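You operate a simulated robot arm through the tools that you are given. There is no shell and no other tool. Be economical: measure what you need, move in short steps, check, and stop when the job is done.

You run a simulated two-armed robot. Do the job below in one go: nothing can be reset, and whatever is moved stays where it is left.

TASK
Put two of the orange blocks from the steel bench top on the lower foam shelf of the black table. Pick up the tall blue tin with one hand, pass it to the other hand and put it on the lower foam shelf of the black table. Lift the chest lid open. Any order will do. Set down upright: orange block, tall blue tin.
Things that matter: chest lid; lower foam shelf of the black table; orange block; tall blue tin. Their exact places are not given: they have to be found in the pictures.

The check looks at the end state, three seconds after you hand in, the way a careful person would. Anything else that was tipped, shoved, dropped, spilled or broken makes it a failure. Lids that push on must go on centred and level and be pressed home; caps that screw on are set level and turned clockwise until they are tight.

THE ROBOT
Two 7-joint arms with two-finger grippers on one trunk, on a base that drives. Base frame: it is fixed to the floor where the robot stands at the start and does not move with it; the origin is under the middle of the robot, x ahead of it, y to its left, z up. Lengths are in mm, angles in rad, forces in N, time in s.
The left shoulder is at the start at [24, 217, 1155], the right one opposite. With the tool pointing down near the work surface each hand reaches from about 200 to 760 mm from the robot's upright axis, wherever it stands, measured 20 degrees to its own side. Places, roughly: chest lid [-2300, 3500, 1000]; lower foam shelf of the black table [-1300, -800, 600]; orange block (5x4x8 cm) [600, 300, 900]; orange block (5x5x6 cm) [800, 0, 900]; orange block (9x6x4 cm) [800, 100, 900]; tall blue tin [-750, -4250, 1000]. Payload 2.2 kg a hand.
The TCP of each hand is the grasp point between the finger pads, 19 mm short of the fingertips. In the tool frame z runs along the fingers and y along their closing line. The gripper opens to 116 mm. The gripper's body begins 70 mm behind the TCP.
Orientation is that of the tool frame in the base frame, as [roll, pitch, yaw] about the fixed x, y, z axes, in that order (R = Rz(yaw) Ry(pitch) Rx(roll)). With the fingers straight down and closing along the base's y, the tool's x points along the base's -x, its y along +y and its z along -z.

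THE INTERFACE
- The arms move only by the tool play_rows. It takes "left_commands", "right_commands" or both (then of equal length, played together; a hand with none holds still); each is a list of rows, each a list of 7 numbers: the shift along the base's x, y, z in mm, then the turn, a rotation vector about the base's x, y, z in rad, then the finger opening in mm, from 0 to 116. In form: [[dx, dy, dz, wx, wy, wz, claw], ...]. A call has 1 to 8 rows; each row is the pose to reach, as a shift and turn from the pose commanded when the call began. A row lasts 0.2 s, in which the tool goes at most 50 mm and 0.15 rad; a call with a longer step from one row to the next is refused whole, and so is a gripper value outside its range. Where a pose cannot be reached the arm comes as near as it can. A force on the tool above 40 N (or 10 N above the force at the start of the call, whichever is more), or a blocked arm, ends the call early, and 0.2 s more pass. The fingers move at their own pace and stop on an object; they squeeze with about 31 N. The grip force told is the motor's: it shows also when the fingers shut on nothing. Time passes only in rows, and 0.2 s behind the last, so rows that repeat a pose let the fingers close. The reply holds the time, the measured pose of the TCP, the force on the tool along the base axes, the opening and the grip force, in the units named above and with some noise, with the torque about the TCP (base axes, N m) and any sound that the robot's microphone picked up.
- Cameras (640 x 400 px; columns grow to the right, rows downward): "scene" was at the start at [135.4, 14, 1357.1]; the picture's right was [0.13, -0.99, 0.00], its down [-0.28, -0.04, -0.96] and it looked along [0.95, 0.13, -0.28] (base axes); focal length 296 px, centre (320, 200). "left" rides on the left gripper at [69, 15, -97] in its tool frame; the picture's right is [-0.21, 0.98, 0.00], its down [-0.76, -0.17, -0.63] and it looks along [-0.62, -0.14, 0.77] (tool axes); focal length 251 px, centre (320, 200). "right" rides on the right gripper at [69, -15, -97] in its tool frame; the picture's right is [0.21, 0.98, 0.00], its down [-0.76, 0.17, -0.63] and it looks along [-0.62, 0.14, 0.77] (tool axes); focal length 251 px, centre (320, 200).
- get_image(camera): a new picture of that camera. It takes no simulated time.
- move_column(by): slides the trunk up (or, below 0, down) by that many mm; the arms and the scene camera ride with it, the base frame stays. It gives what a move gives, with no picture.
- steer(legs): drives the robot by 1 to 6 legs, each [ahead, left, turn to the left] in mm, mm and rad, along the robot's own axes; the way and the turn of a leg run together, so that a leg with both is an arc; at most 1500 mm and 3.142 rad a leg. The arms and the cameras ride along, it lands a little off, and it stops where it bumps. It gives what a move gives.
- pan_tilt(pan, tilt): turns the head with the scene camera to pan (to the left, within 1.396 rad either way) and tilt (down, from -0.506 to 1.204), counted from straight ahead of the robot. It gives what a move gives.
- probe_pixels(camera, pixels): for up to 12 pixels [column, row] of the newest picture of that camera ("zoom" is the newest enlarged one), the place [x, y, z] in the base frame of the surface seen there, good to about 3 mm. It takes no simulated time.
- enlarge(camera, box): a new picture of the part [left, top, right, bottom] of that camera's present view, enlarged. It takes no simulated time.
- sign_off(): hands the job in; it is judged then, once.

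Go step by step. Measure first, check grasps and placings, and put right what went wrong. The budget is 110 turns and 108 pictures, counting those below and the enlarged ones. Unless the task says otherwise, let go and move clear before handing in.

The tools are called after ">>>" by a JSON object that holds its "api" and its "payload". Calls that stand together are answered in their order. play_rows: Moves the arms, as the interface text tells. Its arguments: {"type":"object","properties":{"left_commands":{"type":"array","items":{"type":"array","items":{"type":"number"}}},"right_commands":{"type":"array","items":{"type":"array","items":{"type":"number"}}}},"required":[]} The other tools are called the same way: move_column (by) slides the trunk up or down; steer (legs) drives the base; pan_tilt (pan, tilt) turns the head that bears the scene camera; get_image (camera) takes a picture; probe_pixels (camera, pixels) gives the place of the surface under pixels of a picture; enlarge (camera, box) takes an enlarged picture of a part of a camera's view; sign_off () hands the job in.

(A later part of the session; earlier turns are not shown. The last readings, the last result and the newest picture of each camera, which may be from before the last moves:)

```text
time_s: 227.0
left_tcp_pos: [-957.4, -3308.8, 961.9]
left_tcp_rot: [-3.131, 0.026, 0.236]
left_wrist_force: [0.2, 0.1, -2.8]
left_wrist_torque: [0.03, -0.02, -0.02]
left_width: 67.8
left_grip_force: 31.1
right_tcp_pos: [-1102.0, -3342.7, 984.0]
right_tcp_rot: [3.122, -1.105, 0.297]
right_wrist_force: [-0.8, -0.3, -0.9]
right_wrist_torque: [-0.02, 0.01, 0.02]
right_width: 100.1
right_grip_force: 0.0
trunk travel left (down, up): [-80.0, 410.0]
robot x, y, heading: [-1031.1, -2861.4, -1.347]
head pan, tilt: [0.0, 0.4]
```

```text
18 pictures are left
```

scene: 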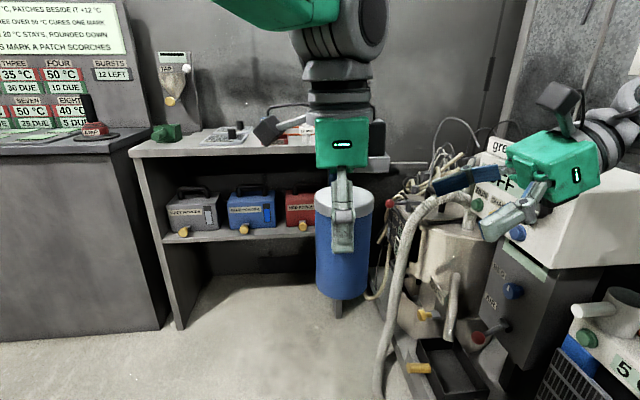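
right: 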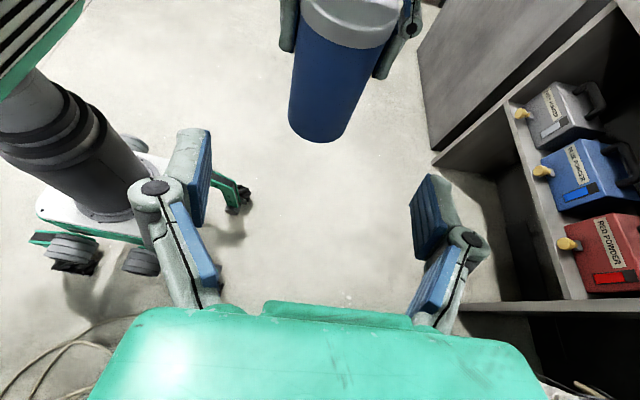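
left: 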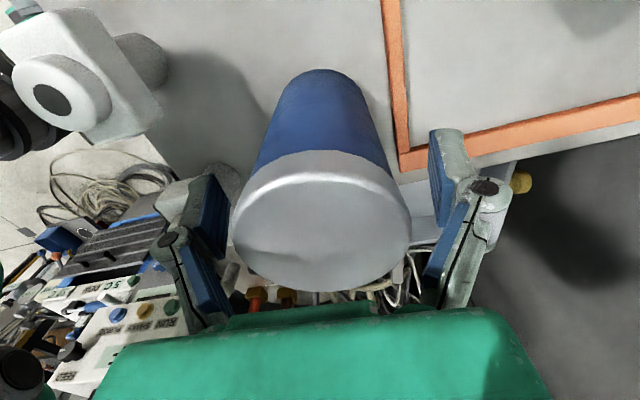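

The tin is centred in the right view ahead of the open fingers. I'll advance along the tool line to grip height z≈919, slowly.

>>> {"api": "play_rows", "payload": {"right_commands": [[25, 6, -11, 0, 0, 0, 100], [50, 12, -22, 0, 0, 0, 100], [75, 18, -34, 0, 0, 0, 100], [100, 24, -45, 0, 0, 0, 100], [122, 29, -55, 0, 0, 0, 100], [144, 34, -65, 0, 0, 0, 100], [144, 34, -65, 0, 0, 0, 100]]}}

>>> {"api": "get_image", "payload": {"camera": "scene"}}

>>> {"api": "get_image", "payload": {"camera": "right"}}

```text
time_s: 228.6
left_tcp_pos: [-958.1, -3307.9, 962.7]
left_tcp_rot: [-3.129, 0.027, 0.237]
left_wrist_force: [-0.6, -0.2, -3.7]
left_wrist_torque: [0.0, -0.04, 0.01]
left_width: 67.7
left_grip_force: 31.3
right_tcp_pos: [-958.4, -3307.3, 921.7]
right_tcp_rot: [3.122, -1.104, 0.296]
right_wrist_force: [0.0, 0.2, -0.3]
right_wrist_torque: [0.03, 0.03, 0.02]
right_width: 100.3
right_grip_force: 0.1
trunk travel left (down, up): [-80.0, 410.0]
robot x, y, heading: [-1034.5, -2859.4, -1.349]
head pan, tilt: [0.0, 0.4]
```

```text
17 pictures are left
```

scene: 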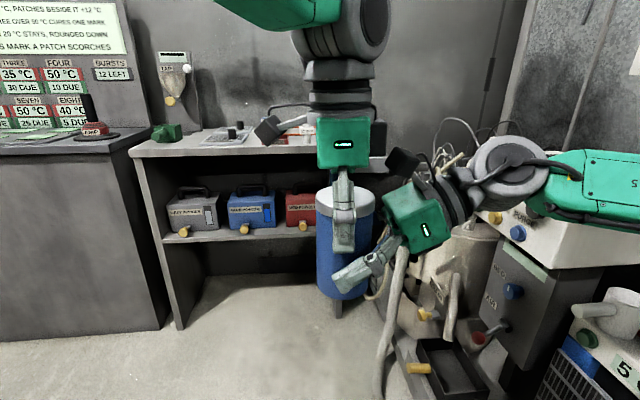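

```text
16 pictures are left
```

right: 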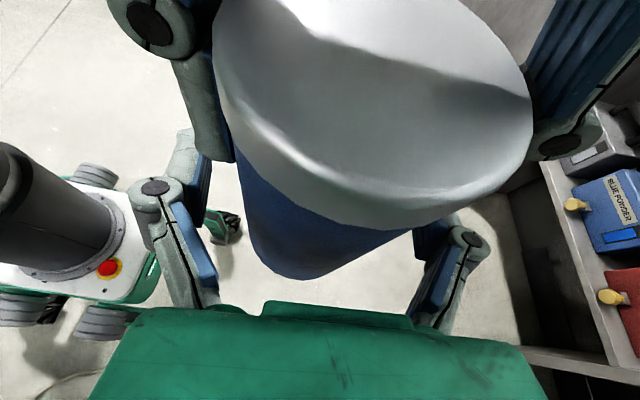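

The right fingers straddle the tin below the left fingers, with no contact. Closing the right hand now.

>>> {"api": "play_rows", "payload": {"right_commands": [[0, 0, 0, 0, 0, 0, 75], [0, 0, 0, 0, 0, 0, 50], [0, 0, 0, 0, 0, 0, 50], [0, 0, 0, 0, 0, 0, 50]]}}

```text
time_s: 229.6
left_tcp_pos: [-958.3, -3308.8, 961.0]
left_tcp_rot: [-3.126, 0.026, 0.236]
left_wrist_force: [-0.6, 0.0, -3.5]
left_wrist_torque: [-0.49, -0.32, 0.07]
left_width: 68.0
left_grip_force: 30.9
right_tcp_pos: [-958.8, -3307.3, 920.9]
right_tcp_rot: [3.126, -1.105, 0.295]
right_wrist_force: [0.3, 0.5, 0.6]
right_wrist_torque: [0.47, 0.3, -0.05]
right_width: 67.9
right_grip_force: 31.3
trunk travel left (down, up): [-80.0, 410.0]
robot x, y, heading: [-1032.5, -2859.3, -1.35]
head pan, tilt: [0.0, 0.4]
```

Right hand grips at 67.9 mm and 31 N. I'll open the left hand and raise it clear.

>>> {"api": "play_rows", "payload": {"left_commands": [[0, 0, 0, 0, 0, 0, 80], [0, 0, 0, 0, 0, 0, 96], [0, 0, 15, 0, 0, 0, 96], [0, 0, 45, 0, 0, 0, 96], [0, 0, 80, 0, 0, 0, 96], [15, 0, 110, 0, 0, 0, 96], [50, 5, 120, 0, 0, 0, 96], [90, 10, 125, 0, 0, 0, 96]]}}

>>> {"api": "get_image", "payload": {"camera": "scene"}}

```text
time_s: 231.4
left_tcp_pos: [-867.4, -3296.4, 1084.7]
left_tcp_rot: [-3.129, 0.03, 0.235]
left_wrist_force: [0.6, 0.1, -0.1]
left_wrist_torque: [-0.01, 0.02, 0.0]
left_width: 96.1
left_grip_force: 0.0
right_tcp_pos: [-956.7, -3306.2, 921.9]
right_tcp_rot: [3.12, -1.102, 0.297]
right_wrist_force: [0.2, 0.0, -0.1]
right_wrist_torque: [0.02, 0.03, 0.01]
right_width: 68.0
right_grip_force: 30.8
trunk travel left (down, up): [-80.0, 410.0]
robot x, y, heading: [-1029.0, -2857.2, -1.346]
head pan, tilt: [0.0, 0.4]
```

```text
15 pictures are left
```

scene: 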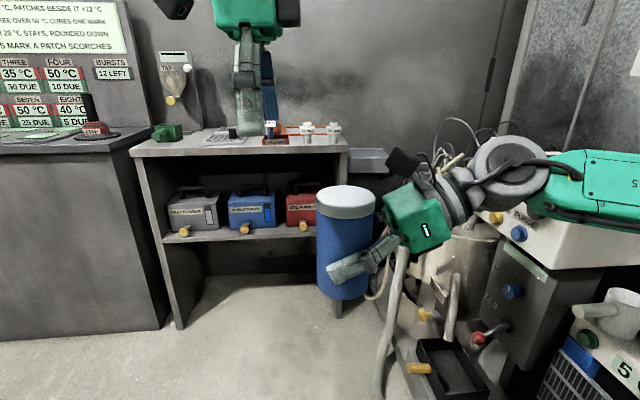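

The handover is complete: the right hand holds the tin alone, with the lid end up at (345,205). I'll swing the right tool to point ahead-left, tuck the left hand back, and drive back to the black table.

>>> {"api": "play_rows", "payload": {"left_commands": [[10, 35, 0, 0, 0, 0, 96], [20, 70, 0, 0, 0, 0, 96], [30, 105, 0, 0, 0, 0, 96], [42, 140, 0, 0, 0, 0, 96], [52, 170, 0, 0, 0, 0, 96], [59, 198, 0, 0, 0, 0, 96], [59, 198, 0, 0, 0, 0, 96]], "right_commands": [[3, -16, 3, 0, 0, -0.14, 50], [7, -33, 6, 0, 0, -0.28, 50], [11, -50, 8, 0, 0, -0.42, 50], [15, -67, 8, 0, 0, -0.56, 50], [18, -84, 8, 0, 0, -0.7, 50], [22, -100, 8, 0, 0, -0.84, 50], [26, -117, 8, 0, 0, -0.96, 50]]}}

>>> {"api": "steer", "payload": {"legs": [[-660, 625, 0], [-660, 625, 0], [-927, 233, 0], [0, 0, -1.487]]}}

>>> {"api": "get_image", "payload": {"camera": "scene"}}

```text
time_s: 233.0
left_tcp_pos: [-809.4, -3102.4, 1082.6]
left_tcp_rot: [-3.128, 0.027, 0.233]
left_wrist_force: [0.0, -0.4, -0.3]
left_wrist_torque: [0.02, 0.02, 0.02]
left_width: 96.0
left_grip_force: 0.0
right_tcp_pos: [-932.8, -3424.7, 931.5]
right_tcp_rot: [3.123, -1.103, -0.669]
right_wrist_force: [-0.5, 0.0, -3.3]
right_wrist_torque: [-0.01, 0.02, 0.01]
right_width: 67.9
right_grip_force: 31.1
trunk travel left (down, up): [-80.0, 410.0]
robot x, y, heading: [-1031.8, -2857.4, -1.347]
head pan, tilt: [0.0, 0.4]
```

```text
time_s: 250.1
left_tcp_pos: [-349.9, -619.8, 1082.6]
left_tcp_rot: [-3.129, 0.029, -1.204]
left_wrist_force: [0.4, -0.9, -0.9]
left_wrist_torque: [0.01, -0.01, 0.01]
left_width: 96.0
left_grip_force: 0.1
right_tcp_pos: [-686.9, -539.3, 930.7]
right_tcp_rot: [3.12, -1.103, -2.101]
right_wrist_force: [0.2, -0.2, -3.6]
right_wrist_torque: [-0.02, 0.02, 0.03]
right_width: 67.7
right_grip_force: 30.2
trunk travel left (down, up): [-80.0, 410.0]
robot x, y, heading: [-138.2, -367.1, -2.793]
head pan, tilt: [0.0, 0.4]
```

```text
14 pictures are left
```

scene: 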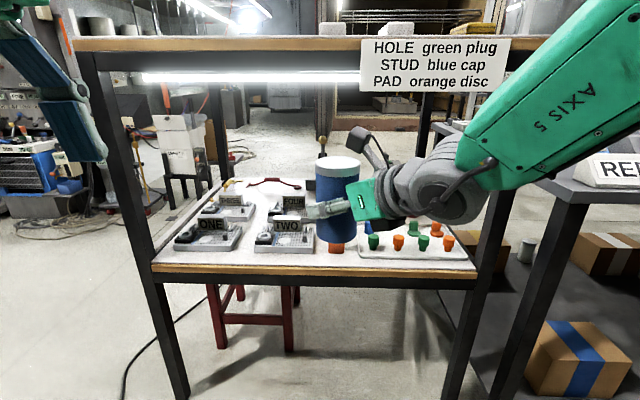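

The tin is carried upright at (338,200) and I'm aligned with the corridor, 832 mm out. I'll lower the trunk 80 mm and drive in 310 mm.

>>> {"api": "move_column", "payload": {"by": -80}}

>>> {"api": "steer", "payload": {"legs": [[0, 0, -0.044], [310, 0, 0]]}}

>>> {"api": "play_rows", "payload": {"left_commands": [[0, 0, 0, 0, 0, 0, 96], [0, 0, 0, 0, 0, 0, 96], [0, 0, 0, 0, 0, 0, 96], [0, 0, 0, 0, 0, 0, 96], [0, 0, 0, 0, 0, 0, 96], [0, 0, 0, 0, 0, 0, 96], [0, 0, 0, 0, 0, 0, 96], [0, 0, 0, 0, 0, 0, 96]]}}

>>> {"api": "get_image", "payload": {"camera": "scene"}}

>>> {"api": "probe_pixels", "payload": {"camera": "scene", "pixels": [[320, 12], [560, 150]]}}

```text
time_s: 251.3
left_tcp_pos: [-348.5, -617.5, 1003.0]
left_tcp_rot: [-3.133, 0.028, -1.204]
left_wrist_force: [0.7, 0.5, -0.4]
left_wrist_torque: [0.0, -0.02, 0.0]
left_width: 95.8
left_grip_force: 0.1
right_tcp_pos: [-685.0, -538.3, 851.7]
right_tcp_rot: [3.117, -1.104, -2.098]
right_wrist_force: [0.7, 0.3, -3.6]
right_wrist_torque: [-0.01, 0.01, -0.02]
right_width: 67.6
right_grip_force: 31.3
trunk travel left (down, up): [0.0, 490.0]
robot x, y, heading: [-138.1, -363.8, -2.785]
head pan, tilt: [0.0, 0.4]
```

```text
time_s: 253.8
left_tcp_pos: [-660.3, -705.1, 1002.8]
left_tcp_rot: [-3.131, 0.03, -1.249]
left_wrist_force: [-0.5, 0.0, -0.2]
left_wrist_torque: [0.04, -0.03, 0.03]
left_width: 96.1
left_grip_force: 0.0
right_tcp_pos: [-991.9, -610.1, 850.0]
right_tcp_rot: [3.118, -1.103, -2.141]
right_wrist_force: [0.7, -0.6, -3.4]
right_wrist_torque: [-0.05, 0.02, 0.0]
right_width: 67.5
right_grip_force: 31.2
trunk travel left (down, up): [0.0, 490.0]
robot x, y, heading: [-438.5, -461.3, -2.836]
head pan, tilt: [0.0, 0.4]
```

```text
time_s: 255.6
left_tcp_pos: [-657.8, -704.8, 1004.0]
left_tcp_rot: [-3.133, 0.028, -1.25]
left_wrist_force: [0.5, -0.3, 0.3]
left_wrist_torque: [0.02, -0.06, 0.01]
left_width: 96.0
left_grip_force: 0.1
right_tcp_pos: [-990.8, -608.9, 851.1]
right_tcp_rot: [3.116, -1.105, -2.141]
right_wrist_force: [1.2, -0.3, -3.0]
right_wrist_torque: [0.03, 0.0, 0.02]
right_width: 67.4
right_grip_force: 31.1
trunk travel left (down, up): [0.0, 490.0]
robot x, y, heading: [-437.6, -461.5, -2.834]
head pan, tilt: [0.0, 0.4]
```

```text
13 pictures are left
```

scene: 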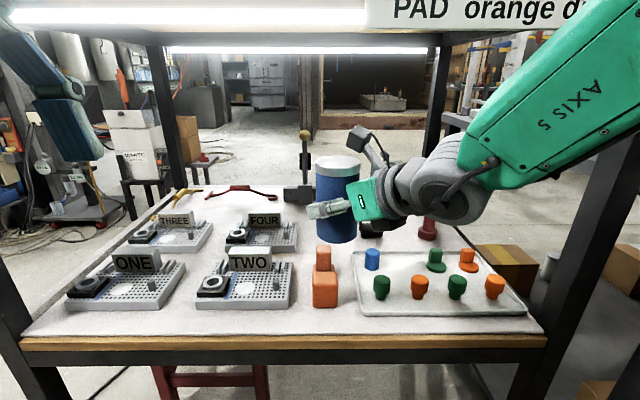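

```text
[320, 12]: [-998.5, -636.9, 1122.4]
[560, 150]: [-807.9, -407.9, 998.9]
```

The tin hovers above the blocks at (336,200). I'll move it inward over C, then down toward the free spot behind it, stopping about 55 mm above the foam.

>>> {"api": "play_rows", "payload": {"right_commands": [[-29, -11, -8, 0, 0, 0, 50], [-58, -23, -16, 0, 0, 0, 50], [-88, -34, -24, 0, 0, 0, 50], [-117, -46, -32, 0, 0, 0, 50], [-146, -57, -40, 0, 0, 0, 50], [-175, -68, -50, 0, 0, 0, 50], [-205, -80, -75, 0, 0, 0, 50], [-234, -91, -105, 0, 0, 0, 50]]}}

>>> {"api": "play_rows", "payload": {"right_commands": [[0, 0, 0, 0, 0, 0, 50], [0, 0, 0, 0, 0, 0, 50], [0, 0, 0, 0, 0, 0, 50], [0, 0, 0, 0, 0, 0, 50]]}}

>>> {"api": "get_image", "payload": {"camera": "scene"}}

```text
time_s: 257.4
left_tcp_pos: [-659.3, -705.4, 1003.6]
left_tcp_rot: [-3.13, 0.029, -1.252]
left_wrist_force: [-0.5, -0.1, -0.5]
left_wrist_torque: [0.01, -0.03, 0.01]
left_width: 95.8
left_grip_force: 0.1
right_tcp_pos: [-1223.7, -696.2, 744.1]
right_tcp_rot: [3.121, -1.102, -2.15]
right_wrist_force: [-0.7, 0.2, -2.9]
right_wrist_torque: [0.03, -0.01, -0.01]
right_width: 67.6
right_grip_force: 30.5
trunk travel left (down, up): [0.0, 490.0]
robot x, y, heading: [-440.6, -459.4, -2.831]
head pan, tilt: [0.0, 0.4]
```

```text
time_s: 258.4
left_tcp_pos: [-657.0, -702.9, 1003.5]
left_tcp_rot: [-3.133, 0.03, -1.249]
left_wrist_force: [0.1, 0.7, -0.2]
left_wrist_torque: [-0.02, -0.01, 0.01]
left_width: 96.3
left_grip_force: 0.0
right_tcp_pos: [-1221.5, -696.6, 748.7]
right_tcp_rot: [3.118, -1.105, -2.143]
right_wrist_force: [0.3, 0.3, -3.7]
right_wrist_torque: [0.0, -0.03, -0.01]
right_width: 67.4
right_grip_force: 31.0
trunk travel left (down, up): [0.0, 490.0]
robot x, y, heading: [-441.9, -460.2, -2.835]
head pan, tilt: [0.0, 0.4]
```

```text
12 pictures are left
```

scene: 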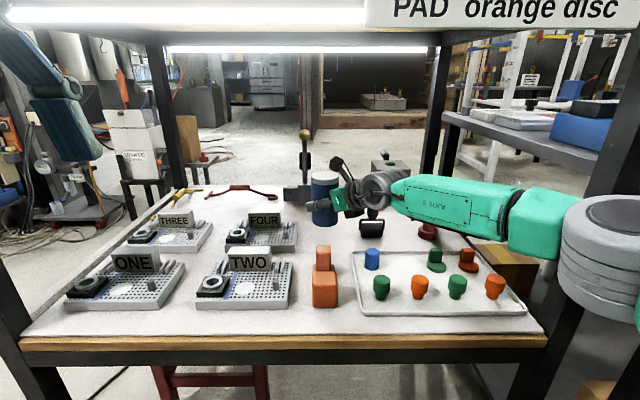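

The tin is over the free spot behind C. The black roller's handle is close to the gripper, so I'll zoom in before descending.

>>> {"api": "enlarge", "payload": {"camera": "scene", "box": [280, 150, 440, 270]}}

>>> {"api": "get_image", "payload": {"camera": "right"}}

```text
3.33 times, centred on (360, 210) of scene
```

zoom: 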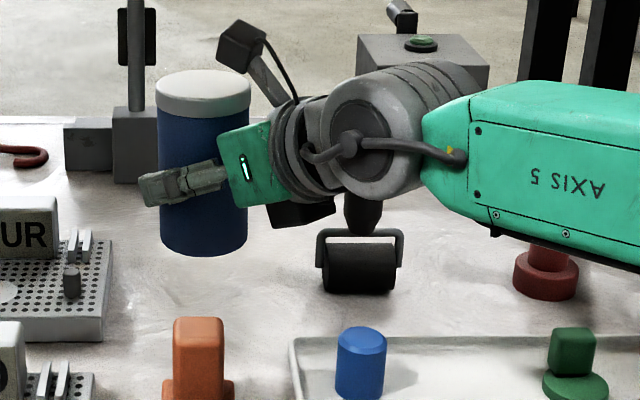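

```text
10 pictures are left
```

right: 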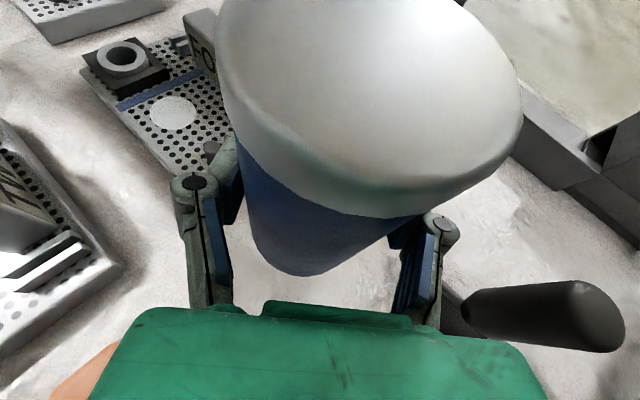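

The handle is about 50 mm clear of the gripper's right end. I'll lower nearly to the foam with a 10 mm shift away from it, then feel for contact.

>>> {"api": "play_rows", "payload": {"right_commands": [[1, -3, -15, 0, 0, 0, 50], [2, -7, -30, 0, 0, 0, 50], [3, -9, -45, 0, 0, 0, 50], [3, -9, -56, 0, 0, 0, 50], [3, -9, -62, 0, 0, 0, 50], [3, -9, -62, 0, 0, 0, 50]]}}

>>> {"api": "play_rows", "payload": {"right_commands": [[0, 0, -2, 0, 0, 0, 50], [0, 0, -4, 0, 0, 0, 50], [0, 0, -4, 0, 0, 0, 50]]}}

```text
time_s: 259.8
left_tcp_pos: [-657.3, -704.1, 1003.7]
left_tcp_rot: [-3.132, 0.028, -1.249]
left_wrist_force: [-0.1, -0.5, 0.1]
left_wrist_torque: [0.0, 0.04, 0.0]
left_width: 95.8
left_grip_force: 0.1
right_tcp_pos: [-1222.4, -708.4, 683.4]
right_tcp_rot: [3.117, -1.105, -2.141]
right_wrist_force: [-0.2, 0.1, -3.4]
right_wrist_torque: [-0.01, 0.01, 0.01]
right_width: 67.4
right_grip_force: 30.9
trunk travel left (down, up): [0.0, 490.0]
robot x, y, heading: [-439.1, -460.9, -2.837]
head pan, tilt: [0.0, 0.4]
```

```text
time_s: 260.6
left_tcp_pos: [-657.9, -704.0, 1003.6]
left_tcp_rot: [-3.132, 0.031, -1.25]
left_wrist_force: [0.7, -0.2, 0.4]
left_wrist_torque: [0.0, 0.01, -0.04]
left_width: 95.8
left_grip_force: 0.0
right_tcp_pos: [-1223.0, -709.5, 679.2]
right_tcp_rot: [3.118, -1.105, -2.141]
right_wrist_force: [0.4, 0.2, -3.3]
right_wrist_torque: [0.0, -0.01, -0.02]
right_width: 67.3
right_grip_force: 31.5
trunk travel left (down, up): [0.0, 490.0]
robot x, y, heading: [-438.9, -461.1, -2.841]
head pan, tilt: [0.0, 0.4]
```

Still hanging freely (−3.3 N) at z 679. I'll keep lowering in small steps.

>>> {"api": "play_rows", "payload": {"right_commands": [[0, 0, -2, 0, 0, 0, 50], [0, 0, -3, 0, 0, 0, 50], [0, 0, -3, 0, 0, 0, 50]]}}

>>> {"api": "play_rows", "payload": {"right_commands": [[0, 0, -1.5, 0, 0, 0, 50], [0, 0, -2.5, 0, 0, 0, 50], [0, 0, -2.5, 0, 0, 0, 50]]}}

>>> {"api": "enlarge", "payload": {"camera": "scene", "box": [280, 150, 440, 270]}}

```text
time_s: 261.4
left_tcp_pos: [-657.2, -704.2, 1003.4]
left_tcp_rot: [-3.133, 0.028, -1.252]
left_wrist_force: [0.6, 0.3, 0.7]
left_wrist_torque: [0.01, 0.02, -0.02]
left_width: 96.2
left_grip_force: 0.0
right_tcp_pos: [-1222.5, -709.0, 677.4]
right_tcp_rot: [3.118, -1.107, -2.142]
right_wrist_force: [-0.7, 0.0, -3.8]
right_wrist_torque: [-0.03, -0.02, -0.01]
right_width: 67.3
right_grip_force: 31.0
trunk travel left (down, up): [0.0, 490.0]
robot x, y, heading: [-440.2, -460.6, -2.832]
head pan, tilt: [0.0, 0.4]
```

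```text
time_s: 262.2
left_tcp_pos: [-658.1, -704.5, 1003.7]
left_tcp_rot: [-3.132, 0.026, -1.249]
left_wrist_force: [-0.3, 0.0, -0.9]
left_wrist_torque: [0.01, 0.02, -0.03]
left_width: 95.8
left_grip_force: 0.0
right_tcp_pos: [-1222.3, -709.1, 674.5]
right_tcp_rot: [3.115, -1.105, -2.141]
right_wrist_force: [1.6, 0.9, -3.5]
right_wrist_torque: [0.03, 0.0, 0.01]
right_width: 67.3
right_grip_force: 31.4
trunk travel left (down, up): [0.0, 490.0]
robot x, y, heading: [-438.8, -456.1, -2.835]
head pan, tilt: [0.0, 0.4]
```

```text
3.33 times, centred on (360, 210) of scene
```

zoom: 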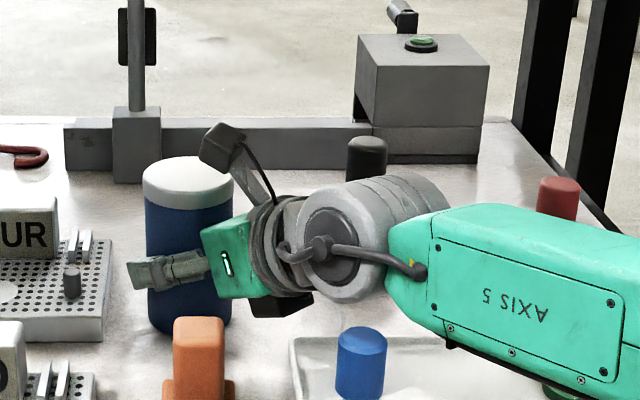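

Bench top was nearer z 880, so contact should come at about TCP 673. I'll continue in small steps.

>>> {"api": "play_rows", "payload": {"right_commands": [[0, 0, -1.5, 0, 0, 0, 50], [0, 0, -2, 0, 0, 0, 50], [0, 0, -2, 0, 0, 0, 50]]}}

>>> {"api": "play_rows", "payload": {"right_commands": [[0, 0, -1, 0, 0, 0, 50], [0, 0, -1.5, 0, 0, 0, 50], [0, 0, -1.5, 0, 0, 0, 50]]}}

```text
time_s: 263.0
left_tcp_pos: [-656.7, -703.6, 1004.7]
left_tcp_rot: [-3.134, 0.028, -1.251]
left_wrist_force: [-0.2, 0.6, 0.9]
left_wrist_torque: [0.0, 0.04, -0.02]
left_width: 96.2
left_grip_force: 0.1
right_tcp_pos: [-1222.2, -709.5, 674.6]
right_tcp_rot: [3.115, -1.108, -2.142]
right_wrist_force: [-0.2, 0.3, 0.8]
right_wrist_torque: [-0.14, -0.06, -0.02]
right_width: 67.3
right_grip_force: 30.8
trunk travel left (down, up): [0.0, 490.0]
robot x, y, heading: [-438.1, -461.0, -2.838]
head pan, tilt: [0.0, 0.4]
```

```text
time_s: 263.8
left_tcp_pos: [-656.8, -703.2, 1003.9]
left_tcp_rot: [-3.136, 0.028, -1.249]
left_wrist_force: [0.1, 0.1, 1.1]
left_wrist_torque: [-0.01, -0.01, 0.02]
left_width: 96.2
left_grip_force: 0.0
right_tcp_pos: [-1222.2, -709.7, 673.2]
right_tcp_rot: [3.113, -1.108, -2.14]
right_wrist_force: [-4.8, -1.6, 11.0]
right_wrist_torque: [-0.33, -0.12, -0.14]
right_width: 67.6
right_grip_force: 31.0
trunk travel left (down, up): [0.0, 490.0]
robot x, y, heading: [-441.4, -462.9, -2.829]
head pan, tilt: [0.0, 0.4]
```

Contact at 11 N. I'll open the fingers gently and retreat back along the tool line.

>>> {"api": "play_rows", "payload": {"right_commands": [[0, 0, 0.5, 0, 0, 0, 66], [0, 0, 0.5, 0, 0, 0, 76], [0, 0, 1, 0, 0, 0, 88], [10, 15, 10, 0, 0, 0, 88], [22, 34, 21, 0, 0, 0, 88], [38, 58, 37, 0, 0, 0, 88], [55, 85, 58, 0, 0, 0, 88], [72, 110, 85, 0, 0, 0, 88]]}}

>>> {"api": "enlarge", "payload": {"camera": "scene", "box": [280, 150, 440, 270]}}

```text
time_s: 265.6
left_tcp_pos: [-657.4, -702.5, 1005.4]
left_tcp_rot: [-3.134, 0.027, -1.248]
left_wrist_force: [-0.3, -0.1, 0.6]
left_wrist_torque: [0.01, 0.01, 0.01]
left_width: 96.2
left_grip_force: 0.0
right_tcp_pos: [-1149.5, -597.2, 756.4]
right_tcp_rot: [3.117, -1.103, -2.141]
right_wrist_force: [0.8, 0.3, 0.3]
right_wrist_torque: [-0.01, -0.01, 0.03]
right_width: 87.7
right_grip_force: 0.1
trunk travel left (down, up): [0.0, 490.0]
robot x, y, heading: [-442.0, -463.6, -2.835]
head pan, tilt: [0.0, 0.4]
```

```text
3.33 times, centred on (360, 210) of scene
```

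zoom: 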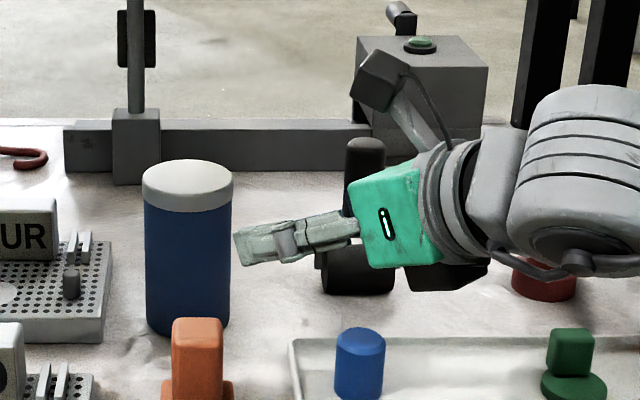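

The tin stands upright behind C. I'll withdraw the right hand, back out, raise the trunk, and turn toward the chest.

>>> {"api": "play_rows", "payload": {"right_commands": [[33, 12, 12, 0, 0, 0, 88], [66, 24, 24, 0, 0, 0, 88], [100, 35, 38, 0, 0, 0, 88], [138, 46, 50, 0, 0, 0, 88], [176, 58, 60, 0, 0, 0, 88], [215, 68, 70, 0, 0, 0, 88], [250, 78, 80, 0, 0, 0, 88]]}}

>>> {"api": "steer", "payload": {"legs": [[-450, 0, 0]]}}

>>> {"api": "move_column", "payload": {"by": 180}}

>>> {"api": "steer", "payload": {"legs": [[0, 0, -1.55]]}}

>>> {"api": "get_image", "payload": {"camera": "scene"}}

```text
time_s: 267.2
left_tcp_pos: [-656.6, -703.3, 1004.7]
left_tcp_rot: [-3.135, 0.029, -1.249]
left_wrist_force: [0.6, 0.1, 0.0]
left_wrist_torque: [0.0, 0.03, -0.02]
left_width: 96.2
left_grip_force: 0.1
right_tcp_pos: [-899.7, -522.1, 838.1]
right_tcp_rot: [3.118, -1.108, -2.142]
right_wrist_force: [0.4, -0.1, 0.2]
right_wrist_torque: [-0.03, 0.04, 0.02]
right_width: 88.0
right_grip_force: 0.0
trunk travel left (down, up): [0.0, 490.0]
robot x, y, heading: [-440.4, -459.4, -2.838]
head pan, tilt: [0.0, 0.4]
```

```text
time_s: 269.9
left_tcp_pos: [-238.5, -569.0, 1004.0]
left_tcp_rot: [-3.134, 0.028, -1.252]
left_wrist_force: [0.4, 0.0, 0.2]
left_wrist_torque: [-0.02, 0.02, -0.01]
left_width: 96.1
left_grip_force: 0.1
right_tcp_pos: [-479.7, -386.9, 838.6]
right_tcp_rot: [3.116, -1.107, -2.143]
right_wrist_force: [0.0, 0.8, -0.4]
right_wrist_torque: [-0.01, -0.02, -0.04]
right_width: 88.2
right_grip_force: 0.1
trunk travel left (down, up): [0.0, 490.0]
robot x, y, heading: [-19.8, -327.5, -2.839]
head pan, tilt: [0.0, 0.4]
```

```text
time_s: 271.9
left_tcp_pos: [-236.7, -568.8, 1184.7]
left_tcp_rot: [-3.135, 0.026, -1.252]
left_wrist_force: [0.3, 0.5, -0.7]
left_wrist_torque: [0.0, 0.01, -0.03]
left_width: 96.0
left_grip_force: 0.0
right_tcp_pos: [-478.7, -386.8, 1016.8]
right_tcp_rot: [3.116, -1.105, -2.145]
right_wrist_force: [-0.2, 0.1, 0.0]
right_wrist_torque: [0.01, -0.01, -0.03]
right_width: 88.2
right_grip_force: 0.1
trunk travel left (down, up): [-180.0, 310.0]
robot x, y, heading: [-17.9, -328.4, -2.837]
head pan, tilt: [0.0, 0.4]
```

```text
time_s: 276.1
left_tcp_pos: [-263.9, -114.5, 1184.7]
left_tcp_rot: [-3.136, 0.027, -2.806]
left_wrist_force: [0.7, 0.6, -0.1]
left_wrist_torque: [-0.02, 0.04, -0.03]
left_width: 95.9
left_grip_force: 0.1
right_tcp_pos: [-86.0, 130.8, 1017.3]
right_tcp_rot: [3.116, -1.107, 2.588]
right_wrist_force: [0.9, 0.2, 0.3]
right_wrist_torque: [-0.01, -0.02, 0.01]
right_width: 87.8
right_grip_force: 0.0
trunk travel left (down, up): [-180.0, 310.0]
robot x, y, heading: [-17.6, -328.4, 1.893]
head pan, tilt: [0.0, 0.4]
```

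```text
7 pictures are left
```

scene: 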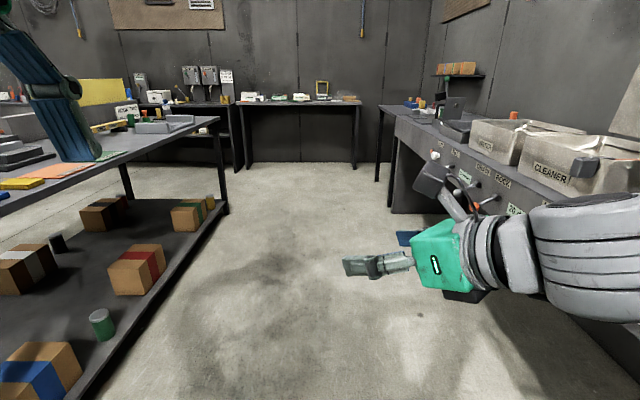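

Far bench at row ~100 matches the expected chest location near (250,95). I have only 7 pictures left, so I'll probe that picture and then zoom once.

>>> {"api": "enlarge", "payload": {"camera": "scene", "box": [120, 60, 380, 170]}}

>>> {"api": "probe_pixels", "payload": {"camera": "scene", "pixels": [[250, 96], [278, 98], [300, 97], [322, 88], [347, 97], [245, 106], [300, 103], [225, 115], [160, 97], [205, 80], [228, 205], [355, 105]]}}

```text
2.46 times, centred on (250, 115) of scene
```

zoom: 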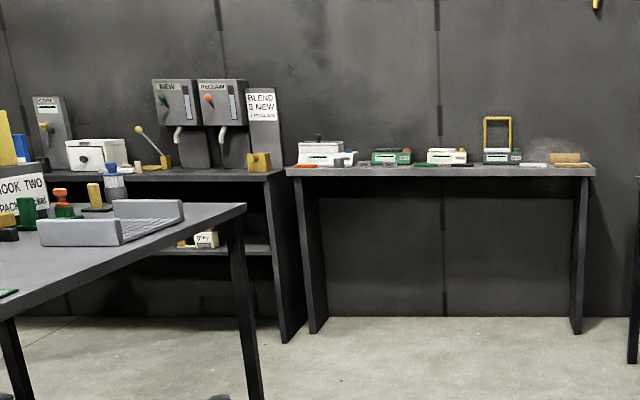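

```text
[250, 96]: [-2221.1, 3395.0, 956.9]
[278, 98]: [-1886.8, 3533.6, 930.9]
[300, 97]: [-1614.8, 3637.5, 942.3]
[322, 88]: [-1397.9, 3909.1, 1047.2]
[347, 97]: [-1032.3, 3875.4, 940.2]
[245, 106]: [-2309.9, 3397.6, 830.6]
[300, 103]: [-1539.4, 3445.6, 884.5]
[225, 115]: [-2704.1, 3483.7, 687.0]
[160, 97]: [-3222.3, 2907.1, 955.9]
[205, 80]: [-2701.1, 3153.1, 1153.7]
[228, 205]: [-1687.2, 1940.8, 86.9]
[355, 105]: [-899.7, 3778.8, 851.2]
```

The white box with a knobbed lid near (−2225,3400) looks like the chest. The aisle is about 865 mm left and 630 mm right of me, so I'll drive up it, then slide left in front of the chest.

>>> {"api": "steer", "payload": {"legs": [[1500, 100, 0], [1500, 0, 0], [230, 0, 0], [0, 740, -0.058]]}}

>>> {"api": "get_image", "payload": {"camera": "scene"}}

```text
refused: leg 1 is longer than a leg can be; nothing moved
```

```text
5 pictures are left
```

scene: 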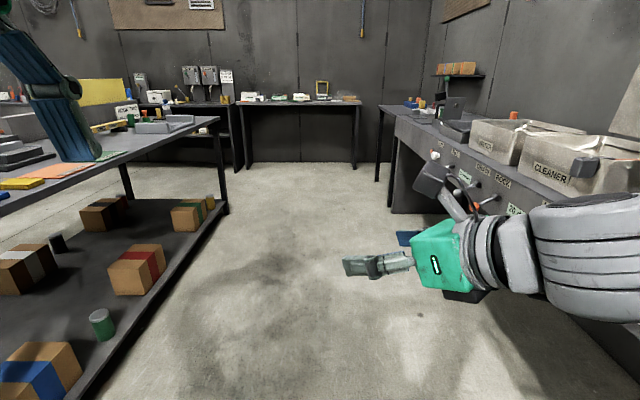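

The leg was a touch too long and was refused. I'll resend it with shorter legs.

>>> {"api": "steer", "payload": {"legs": [[1480, 100, 0], [1480, 0, 0], [270, 0, 0], [0, 740, -0.058]]}}

>>> {"api": "pan_tilt", "payload": {"pan": 0.1, "tilt": 0.35}}

```text
time_s: 295.2
left_tcp_pos: [-2159.2, 2554.0, 1184.2]
left_tcp_rot: [-3.136, 0.027, -2.776]
left_wrist_force: [-0.8, 0.0, 0.2]
left_wrist_torque: [-0.02, -0.02, -0.01]
left_width: 96.0
left_grip_force: 0.0
right_tcp_pos: [-1990.1, 2805.6, 1018.4]
right_tcp_rot: [3.114, -1.108, 2.617]
right_wrist_force: [-0.1, -0.5, 0.0]
right_wrist_torque: [0.02, -0.03, -0.04]
right_width: 88.0
right_grip_force: 0.1
trunk travel left (down, up): [-180.0, 310.0]
robot x, y, heading: [-1907.2, 2353.2, 1.917]
head pan, tilt: [0.0, 0.4]
```

```text
time_s: 295.9
left_tcp_pos: [-2157.1, 2554.4, 1186.6]
left_tcp_rot: [-3.14, 0.027, -2.778]
left_wrist_force: [0.5, -0.6, 0.7]
left_wrist_torque: [-0.02, 0.04, 0.0]
left_width: 96.2
left_grip_force: 0.1
right_tcp_pos: [-1985.9, 2805.4, 1019.0]
right_tcp_rot: [3.114, -1.109, 2.619]
right_wrist_force: [0.5, 0.4, -1.5]
right_wrist_torque: [-0.01, 0.04, 0.01]
right_width: 87.8
right_grip_force: 0.1
trunk travel left (down, up): [-180.0, 310.0]
robot x, y, heading: [-1909.7, 2353.9, 1.922]
head pan, tilt: [0.099, 0.351]
```

Now I'll take one zoomed picture aimed at the chest's expected place.

>>> {"api": "enlarge", "payload": {"camera": "scene", "box": [260, 120, 460, 245]}}

```text
3.20 times, centred on (360, 182) of scene
```

zoom: 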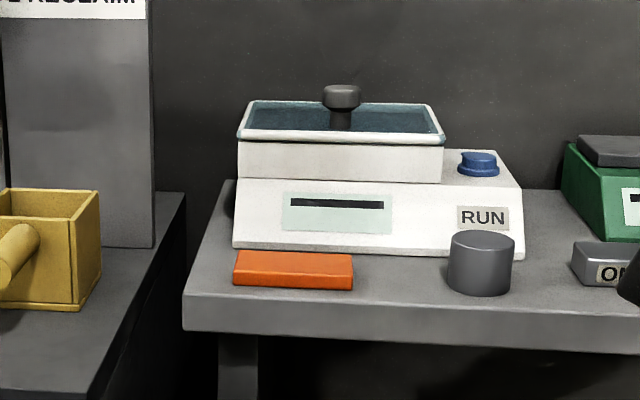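

The chest is this white unit with a glass-like lid and a dark knob at (342,95). I'll probe the lid and knob geometry.

>>> {"api": "probe_pixels", "payload": {"camera": "zoom", "pixels": [[342, 89], [342, 101], [342, 120], [340, 138], [300, 136], [243, 136], [440, 138], [256, 102], [425, 105], [340, 165], [300, 103], [480, 155]]}}

>>> {"api": "probe_pixels", "payload": {"camera": "zoom", "pixels": [[300, 120], [400, 120], [342, 127], [480, 240], [300, 265], [330, 300], [328, 95], [357, 95], [342, 142], [342, 148]]}}

```text
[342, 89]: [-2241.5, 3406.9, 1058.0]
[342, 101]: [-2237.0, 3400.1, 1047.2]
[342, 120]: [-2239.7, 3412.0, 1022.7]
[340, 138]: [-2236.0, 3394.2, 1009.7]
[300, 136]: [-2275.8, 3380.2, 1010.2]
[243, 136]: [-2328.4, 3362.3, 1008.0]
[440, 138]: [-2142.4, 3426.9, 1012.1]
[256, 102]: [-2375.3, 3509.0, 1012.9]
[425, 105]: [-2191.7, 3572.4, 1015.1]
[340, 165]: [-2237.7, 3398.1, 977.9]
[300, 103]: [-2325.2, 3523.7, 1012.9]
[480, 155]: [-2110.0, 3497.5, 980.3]
```

```text
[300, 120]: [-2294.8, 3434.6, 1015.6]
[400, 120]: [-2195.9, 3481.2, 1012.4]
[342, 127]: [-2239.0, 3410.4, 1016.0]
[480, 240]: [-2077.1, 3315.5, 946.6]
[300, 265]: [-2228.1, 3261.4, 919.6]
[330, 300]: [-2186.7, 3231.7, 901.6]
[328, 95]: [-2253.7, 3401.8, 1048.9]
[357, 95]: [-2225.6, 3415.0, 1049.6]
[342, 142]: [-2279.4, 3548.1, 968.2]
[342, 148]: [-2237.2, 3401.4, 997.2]
```

Knob centre is about (−2242,3415), head z 1040–1058, 20 mm behind the lid's front edge; the hinge is along the back near (−2283,3541,1010). I'll tuck the right hand, turn the left wrist to the normal orientation, raise the trunk, and drive up close.

>>> {"api": "play_rows", "payload": {"left_commands": [[0, 0, 0, 0, 0, 0.14, 60], [0, 0, 0, 0, 0, 0.28, 60], [0, 0, 0, 0, 0, 0.42, 60], [0, 0, 0, 0, 0, 0.56, 60], [0, 0, 0, 0, 0, 0.7, 60], [0, 0, 0, 0, 0, 0.84, 60]], "right_commands": [[12, -32, 5, 0, 0, 0, 60], [24, -64, 10, 0, 0, 0, 60], [40, -96, 15, 0, 0, 0, 60], [70, -120, 20, 0, 0, 0, 60], [110, -135, 20, 0, 0, 0, 60], [150, -140, 20, 0, 0, 0, 60]]}}

>>> {"api": "play_rows", "payload": {"left_commands": [[0, 0, 0, 0, 0, 0.142, 60], [0, 0, 0, 0, 0, 0.284, 60], [0, 0, 0, 0, 0, 0.426, 60], [0, 0, 0, 0, 0, 0.568, 60], [0, 0, 0, 0, 0, 0.71, 60]]}}

>>> {"api": "move_column", "payload": {"by": 100}}

>>> {"api": "steer", "payload": {"legs": [[0, -110, -0.013], [590, 0, 0]]}}

>>> {"api": "play_rows", "payload": {"left_commands": [[0, 0, 0, 0, 0, 0, 60], [0, 0, 0, 0, 0, 0, 60], [0, 0, 0, 0, 0, 0, 60], [0, 0, 0, 0, 0, 0, 60], [0, 0, 0, 0, 0, 0, 60], [0, 0, 0, 0, 0, 0, 60], [0, 0, 0, 0, 0, 0, 60], [0, 0, 0, 0, 0, 0, 60]]}}

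```text
time_s: 297.2
left_tcp_pos: [-2156.3, 2550.5, 1187.8]
left_tcp_rot: [3.137, 0.03, -1.932]
left_wrist_force: [0.2, -0.2, -0.9]
left_wrist_torque: [0.04, 0.07, 0.0]
left_width: 60.2
left_grip_force: 0.1
right_tcp_pos: [-1883.9, 2746.9, 1138.0]
right_tcp_rot: [3.108, -1.112, 2.625]
right_wrist_force: [0.5, -0.6, 0.3]
right_wrist_torque: [0.02, -0.02, -0.01]
right_width: 59.9
right_grip_force: 0.0
right hand out of reach, approached as far as the arm can: row 2, 3, 4, 5, 6
trunk travel left (down, up): [-180.0, 310.0]
robot x, y, heading: [-1909.7, 2353.2, 1.919]
head pan, tilt: [0.099, 0.351]
```

```text
time_s: 298.4
left_tcp_pos: [-2162.3, 2552.1, 1185.5]
left_tcp_rot: [-3.139, 0.027, -1.225]
left_wrist_force: [-0.4, 0.7, -0.4]
left_wrist_torque: [0.0, 0.01, -0.01]
left_width: 59.7
left_grip_force: 0.0
right_tcp_pos: [-1888.6, 2747.7, 1137.2]
right_tcp_rot: [3.107, -1.107, 2.626]
right_wrist_force: [-0.8, -0.6, -0.4]
right_wrist_torque: [0.0, -0.04, 0.0]
right_width: 60.2
right_grip_force: 0.0
trunk travel left (down, up): [-180.0, 310.0]
robot x, y, heading: [-1910.0, 2350.7, 1.921]
head pan, tilt: [0.099, 0.351]
```

```text
time_s: 299.8
left_tcp_pos: [-2161.7, 2553.1, 1286.4]
left_tcp_rot: [3.141, 0.026, -1.226]
left_wrist_force: [0.0, -0.1, 0.0]
left_wrist_torque: [-0.03, -0.01, -0.04]
left_width: 59.9
left_grip_force: 0.0
right_tcp_pos: [-1888.7, 2749.0, 1236.8]
right_tcp_rot: [3.111, -1.107, 2.623]
right_wrist_force: [-1.0, 0.4, 0.3]
right_wrist_torque: [-0.02, -0.01, 0.03]
right_width: 60.1
right_grip_force: 0.0
trunk travel left (down, up): [-280.0, 210.0]
robot x, y, heading: [-1909.1, 2353.4, 1.914]
head pan, tilt: [0.099, 0.351]
```

```text
time_s: 303.9
left_tcp_pos: [-2221.8, 3162.4, 1288.4]
left_tcp_rot: [3.135, 0.03, -1.26]
left_wrist_force: [0.6, 0.8, -0.9]
left_wrist_torque: [0.01, -0.02, 0.0]
left_width: 60.2
left_grip_force: 0.0
right_tcp_pos: [-1948.1, 3349.5, 1234.3]
right_tcp_rot: [3.129, -1.115, 2.578]
right_wrist_force: [-0.4, 0.3, 0.9]
right_wrist_torque: [0.0, -0.01, 0.0]
right_width: 60.1
right_grip_force: 0.1
trunk travel left (down, up): [-280.0, 210.0]
robot x, y, heading: [-1993.0, 2950.9, 1.892]
head pan, tilt: [0.099, 0.351]
```

```text
time_s: 305.7
left_tcp_pos: [-2189.4, 3169.0, 1293.1]
left_tcp_rot: [3.116, 0.032, -1.263]
left_wrist_force: [0.5, -1.8, 0.7]
left_wrist_torque: [0.07, 0.02, 0.0]
left_width: 59.8
left_grip_force: 0.0
right_tcp_pos: [-1921.7, 3354.7, 1231.8]
right_tcp_rot: [-3.115, -1.131, 2.541]
right_wrist_force: [1.1, -1.4, 1.0]
right_wrist_torque: [-0.01, -0.02, -0.04]
right_width: 60.1
right_grip_force: 0.1
trunk travel left (down, up): [-280.0, 210.0]
robot x, y, heading: [-1989.3, 2954.8, 1.89]
head pan, tilt: [0.099, 0.351]
```

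The knob is now 517 mm ahead and 94 mm to the left. I'll bring the left hand above it, let the sway decay, and take one wrist picture.

>>> {"api": "play_rows", "payload": {"left_commands": [[-5, 32, -22, 0, 0, 0, 70], [-10, 64, -45, 0, 0, 0, 70], [-15, 96, -67, 0, 0, 0, 70], [-20, 128, -90, 0, 0, 0, 70], [-25, 160, -112, 0, 0, 0, 70], [-30, 192, -135, 0, 0, 0, 70], [-34, 222, -158, 0, 0, 0, 70], [-37, 248, -178, 0, 0, 0, 70]]}}

>>> {"api": "play_rows", "payload": {"left_commands": [[0, 0, 0, 0, 0, 0, 70], [0, 0, 0, 0, 0, 0, 70], [0, 0, 0, 0, 0, 0, 70], [0, 0, 0, 0, 0, 0, 70], [0, 0, 0, 0, 0, 0, 70], [0, 0, 0, 0, 0, 0, 70], [0, 0, 0, 0, 0, 0, 70], [0, 0, 0, 0, 0, 0, 70]]}}

>>> {"api": "play_rows", "payload": {"left_commands": [[0, 0, 0, 0, 0, 0, 70], [0, 0, 0, 0, 0, 0, 70], [0, 0, 0, 0, 0, 0, 70], [0, 0, 0, 0, 0, 0, 70], [0, 0, 0, 0, 0, 0, 70], [0, 0, 0, 0, 0, 0, 70], [0, 0, 0, 0, 0, 0, 70], [0, 0, 0, 0, 0, 0, 70]]}}

>>> {"api": "play_rows", "payload": {"left_commands": [[0, 0, 0, 0, 0, 0, 70], [0, 0, 0, 0, 0, 0, 70], [0, 0, 0, 0, 0, 0, 70], [0, 0, 0, 0, 0, 0, 70], [0, 0, 0, 0, 0, 0, 70], [0, 0, 0, 0, 0, 0, 70]]}}

>>> {"api": "get_image", "payload": {"camera": "left"}}

```text
time_s: 307.7
left_tcp_pos: [-2175.6, 3433.0, 1117.1]
left_tcp_rot: [3.07, 0.034, -1.269]
left_wrist_force: [4.1, 1.4, -0.1]
left_wrist_torque: [-0.09, 0.37, -0.01]
left_width: 70.2
left_grip_force: 0.0
right_tcp_pos: [-1860.0, 3373.5, 1224.9]
right_tcp_rot: [-3.009, -1.161, 2.439]
right_wrist_force: [2.3, 0.7, 0.9]
right_wrist_torque: [-0.04, 0.13, 0.16]
right_width: 60.0
right_grip_force: 0.0
trunk travel left (down, up): [-280.0, 210.0]
robot x, y, heading: [-1983.0, 2959.0, 1.892]
head pan, tilt: [0.099, 0.351]
stopped in row 8 (left hand): the arm was blocked; the commanded pose is now the measured one
```

```text
time_s: 309.7
left_tcp_pos: [-2253.9, 3402.9, 1114.1]
left_tcp_rot: [-3.14, 0.039, -1.259]
left_wrist_force: [-1.6, -1.0, 0.9]
left_wrist_torque: [0.07, -0.16, 0.0]
left_width: 70.2
left_grip_force: 0.1
right_tcp_pos: [-1942.9, 3340.3, 1238.2]
right_tcp_rot: [3.122, -1.121, 2.588]
right_wrist_force: [-1.6, -1.6, -0.5]
right_wrist_torque: [0.05, -0.06, -0.1]
right_width: 60.0
right_grip_force: 0.0
trunk travel left (down, up): [-280.0, 210.0]
robot x, y, heading: [-1982.6, 2957.3, 1.893]
head pan, tilt: [0.099, 0.351]
stopped in row 8 (left hand): the arm was blocked; the commanded pose is now the measured one
```

```text
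time_s: 311.7
left_tcp_pos: [-2262.7, 3399.5, 1115.6]
left_tcp_rot: [-3.139, 0.036, -1.252]
left_wrist_force: [-0.9, 0.3, 0.7]
left_wrist_torque: [0.01, -0.05, 0.01]
left_width: 69.9
left_grip_force: 0.1
right_tcp_pos: [-1951.3, 3340.0, 1242.1]
right_tcp_rot: [3.123, -1.124, 2.584]
right_wrist_force: [-0.7, 0.7, -0.2]
right_wrist_torque: [-0.02, -0.04, 0.01]
right_width: 60.0
right_grip_force: 0.1
trunk travel left (down, up): [-280.0, 210.0]
robot x, y, heading: [-1987.8, 2950.2, 1.898]
head pan, tilt: [0.099, 0.351]
stopped in row 8 (left hand): the arm was blocked; the commanded pose is now the measured one
```

```text
time_s: 313.1
left_tcp_pos: [-2260.3, 3401.5, 1115.5]
left_tcp_rot: [-3.141, 0.035, -1.253]
left_wrist_force: [-1.0, -0.6, 0.0]
left_wrist_torque: [0.05, -0.08, 0.0]
left_width: 69.8
left_grip_force: 0.1
right_tcp_pos: [-1947.5, 3337.9, 1236.6]
right_tcp_rot: [3.114, -1.12, 2.599]
right_wrist_force: [-0.5, 0.1, -0.2]
right_wrist_torque: [0.01, -0.01, -0.02]
right_width: 60.1
right_grip_force: 0.1
trunk travel left (down, up): [-280.0, 210.0]
robot x, y, heading: [-1991.0, 2954.5, 1.894]
head pan, tilt: [0.099, 0.351]
```

```text
3 pictures are left
```

left: 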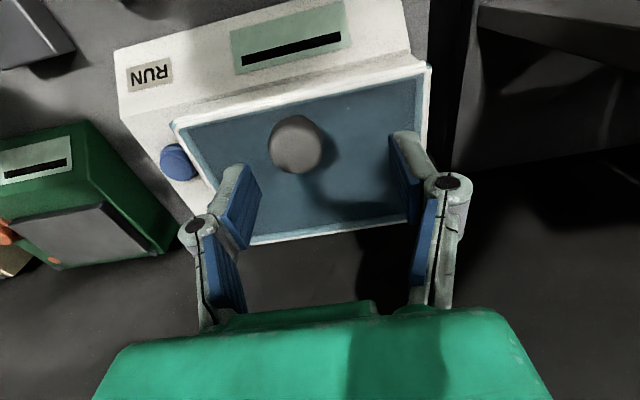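

The knob is at (297,145) in the wrist view, and the hand has settled near (−2260,3401). I'll probe the knob while waiting a little more.

>>> {"api": "probe_pixels", "payload": {"camera": "left", "pixels": [[297, 148], [274, 146], [320, 142], [297, 122], [297, 168], [250, 130], [300, 96], [350, 230]]}}

>>> {"api": "play_rows", "payload": {"right_commands": [[0, 0, 0, 0, 0, 0, 60], [0, 0, 0, 0, 0, 0, 60], [0, 0, 0, 0, 0, 0, 60], [0, 0, 0, 0, 0, 0, 60], [0, 0, 0, 0, 0, 0, 60], [0, 0, 0, 0, 0, 0, 60], [0, 0, 0, 0, 0, 0, 60], [0, 0, 0, 0, 0, 0, 60]]}}

>>> {"api": "play_rows", "payload": {"right_commands": [[0, 0, 0, 0, 0, 0, 60], [0, 0, 0, 0, 0, 0, 60], [0, 0, 0, 0, 0, 0, 60], [0, 0, 0, 0, 0, 0, 60], [0, 0, 0, 0, 0, 0, 60], [0, 0, 0, 0, 0, 0, 60], [0, 0, 0, 0, 0, 0, 60], [0, 0, 0, 0, 0, 0, 60]]}}

>>> {"api": "play_rows", "payload": {"right_commands": [[0, 0, 0, 0, 0, 0, 60], [0, 0, 0, 0, 0, 0, 60], [0, 0, 0, 0, 0, 0, 60]]}}

```text
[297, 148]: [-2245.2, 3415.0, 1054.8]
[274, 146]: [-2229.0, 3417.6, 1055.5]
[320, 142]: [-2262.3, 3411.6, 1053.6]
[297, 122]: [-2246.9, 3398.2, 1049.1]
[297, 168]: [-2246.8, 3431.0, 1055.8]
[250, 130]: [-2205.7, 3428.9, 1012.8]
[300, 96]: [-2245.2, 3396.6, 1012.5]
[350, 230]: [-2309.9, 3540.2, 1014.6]
```

```text
time_s: 315.1
left_tcp_pos: [-2288.3, 3386.7, 1114.7]
left_tcp_rot: [-3.122, 0.039, -1.248]
left_wrist_force: [-1.6, 0.0, 1.1]
left_wrist_torque: [0.02, -0.13, -0.03]
left_width: 69.8
left_grip_force: 0.1
right_tcp_pos: [-1976.6, 3326.3, 1244.7]
right_tcp_rot: [3.068, -1.113, 2.638]
right_wrist_force: [-0.6, 0.4, 0.5]
right_wrist_torque: [0.01, -0.06, -0.06]
right_width: 60.0
right_grip_force: 0.1
trunk travel left (down, up): [-280.0, 210.0]
robot x, y, heading: [-1998.6, 2950.8, 1.897]
head pan, tilt: [0.099, 0.351]
stopped in row 8 (right hand): the arm was blocked; the commanded pose is now the measured one
```

```text
time_s: 316.9
left_tcp_pos: [-2273.4, 3394.2, 1115.9]
left_tcp_rot: [-3.133, 0.041, -1.251]
left_wrist_force: [0.3, -0.5, 0.5]
left_wrist_torque: [-0.02, -0.06, 0.01]
left_width: 70.3
left_grip_force: 0.1
right_tcp_pos: [-1961.6, 3332.4, 1241.6]
right_tcp_rot: [3.098, -1.123, 2.607]
right_wrist_force: [0.0, -0.1, 0.0]
right_wrist_torque: [0.01, -0.04, -0.01]
right_width: 60.2
right_grip_force: 0.0
trunk travel left (down, up): [-280.0, 210.0]
robot x, y, heading: [-1998.6, 2952.6, 1.902]
head pan, tilt: [0.099, 0.351]
```

```text
time_s: 317.7
left_tcp_pos: [-2286.9, 3389.2, 1115.1]
left_tcp_rot: [-3.122, 0.037, -1.248]
left_wrist_force: [-1.3, -0.4, 0.1]
left_wrist_torque: [0.02, -0.1, 0.03]
left_width: 70.1
left_grip_force: 0.1
right_tcp_pos: [-1976.3, 3327.7, 1244.4]
right_tcp_rot: [3.077, -1.115, 2.631]
right_wrist_force: [-1.7, -0.1, -0.3]
right_wrist_torque: [-0.02, -0.08, -0.05]
right_width: 60.0
right_grip_force: 0.0
trunk travel left (down, up): [-280.0, 210.0]
robot x, y, heading: [-1999.9, 2951.1, 1.896]
head pan, tilt: [0.099, 0.351]
```

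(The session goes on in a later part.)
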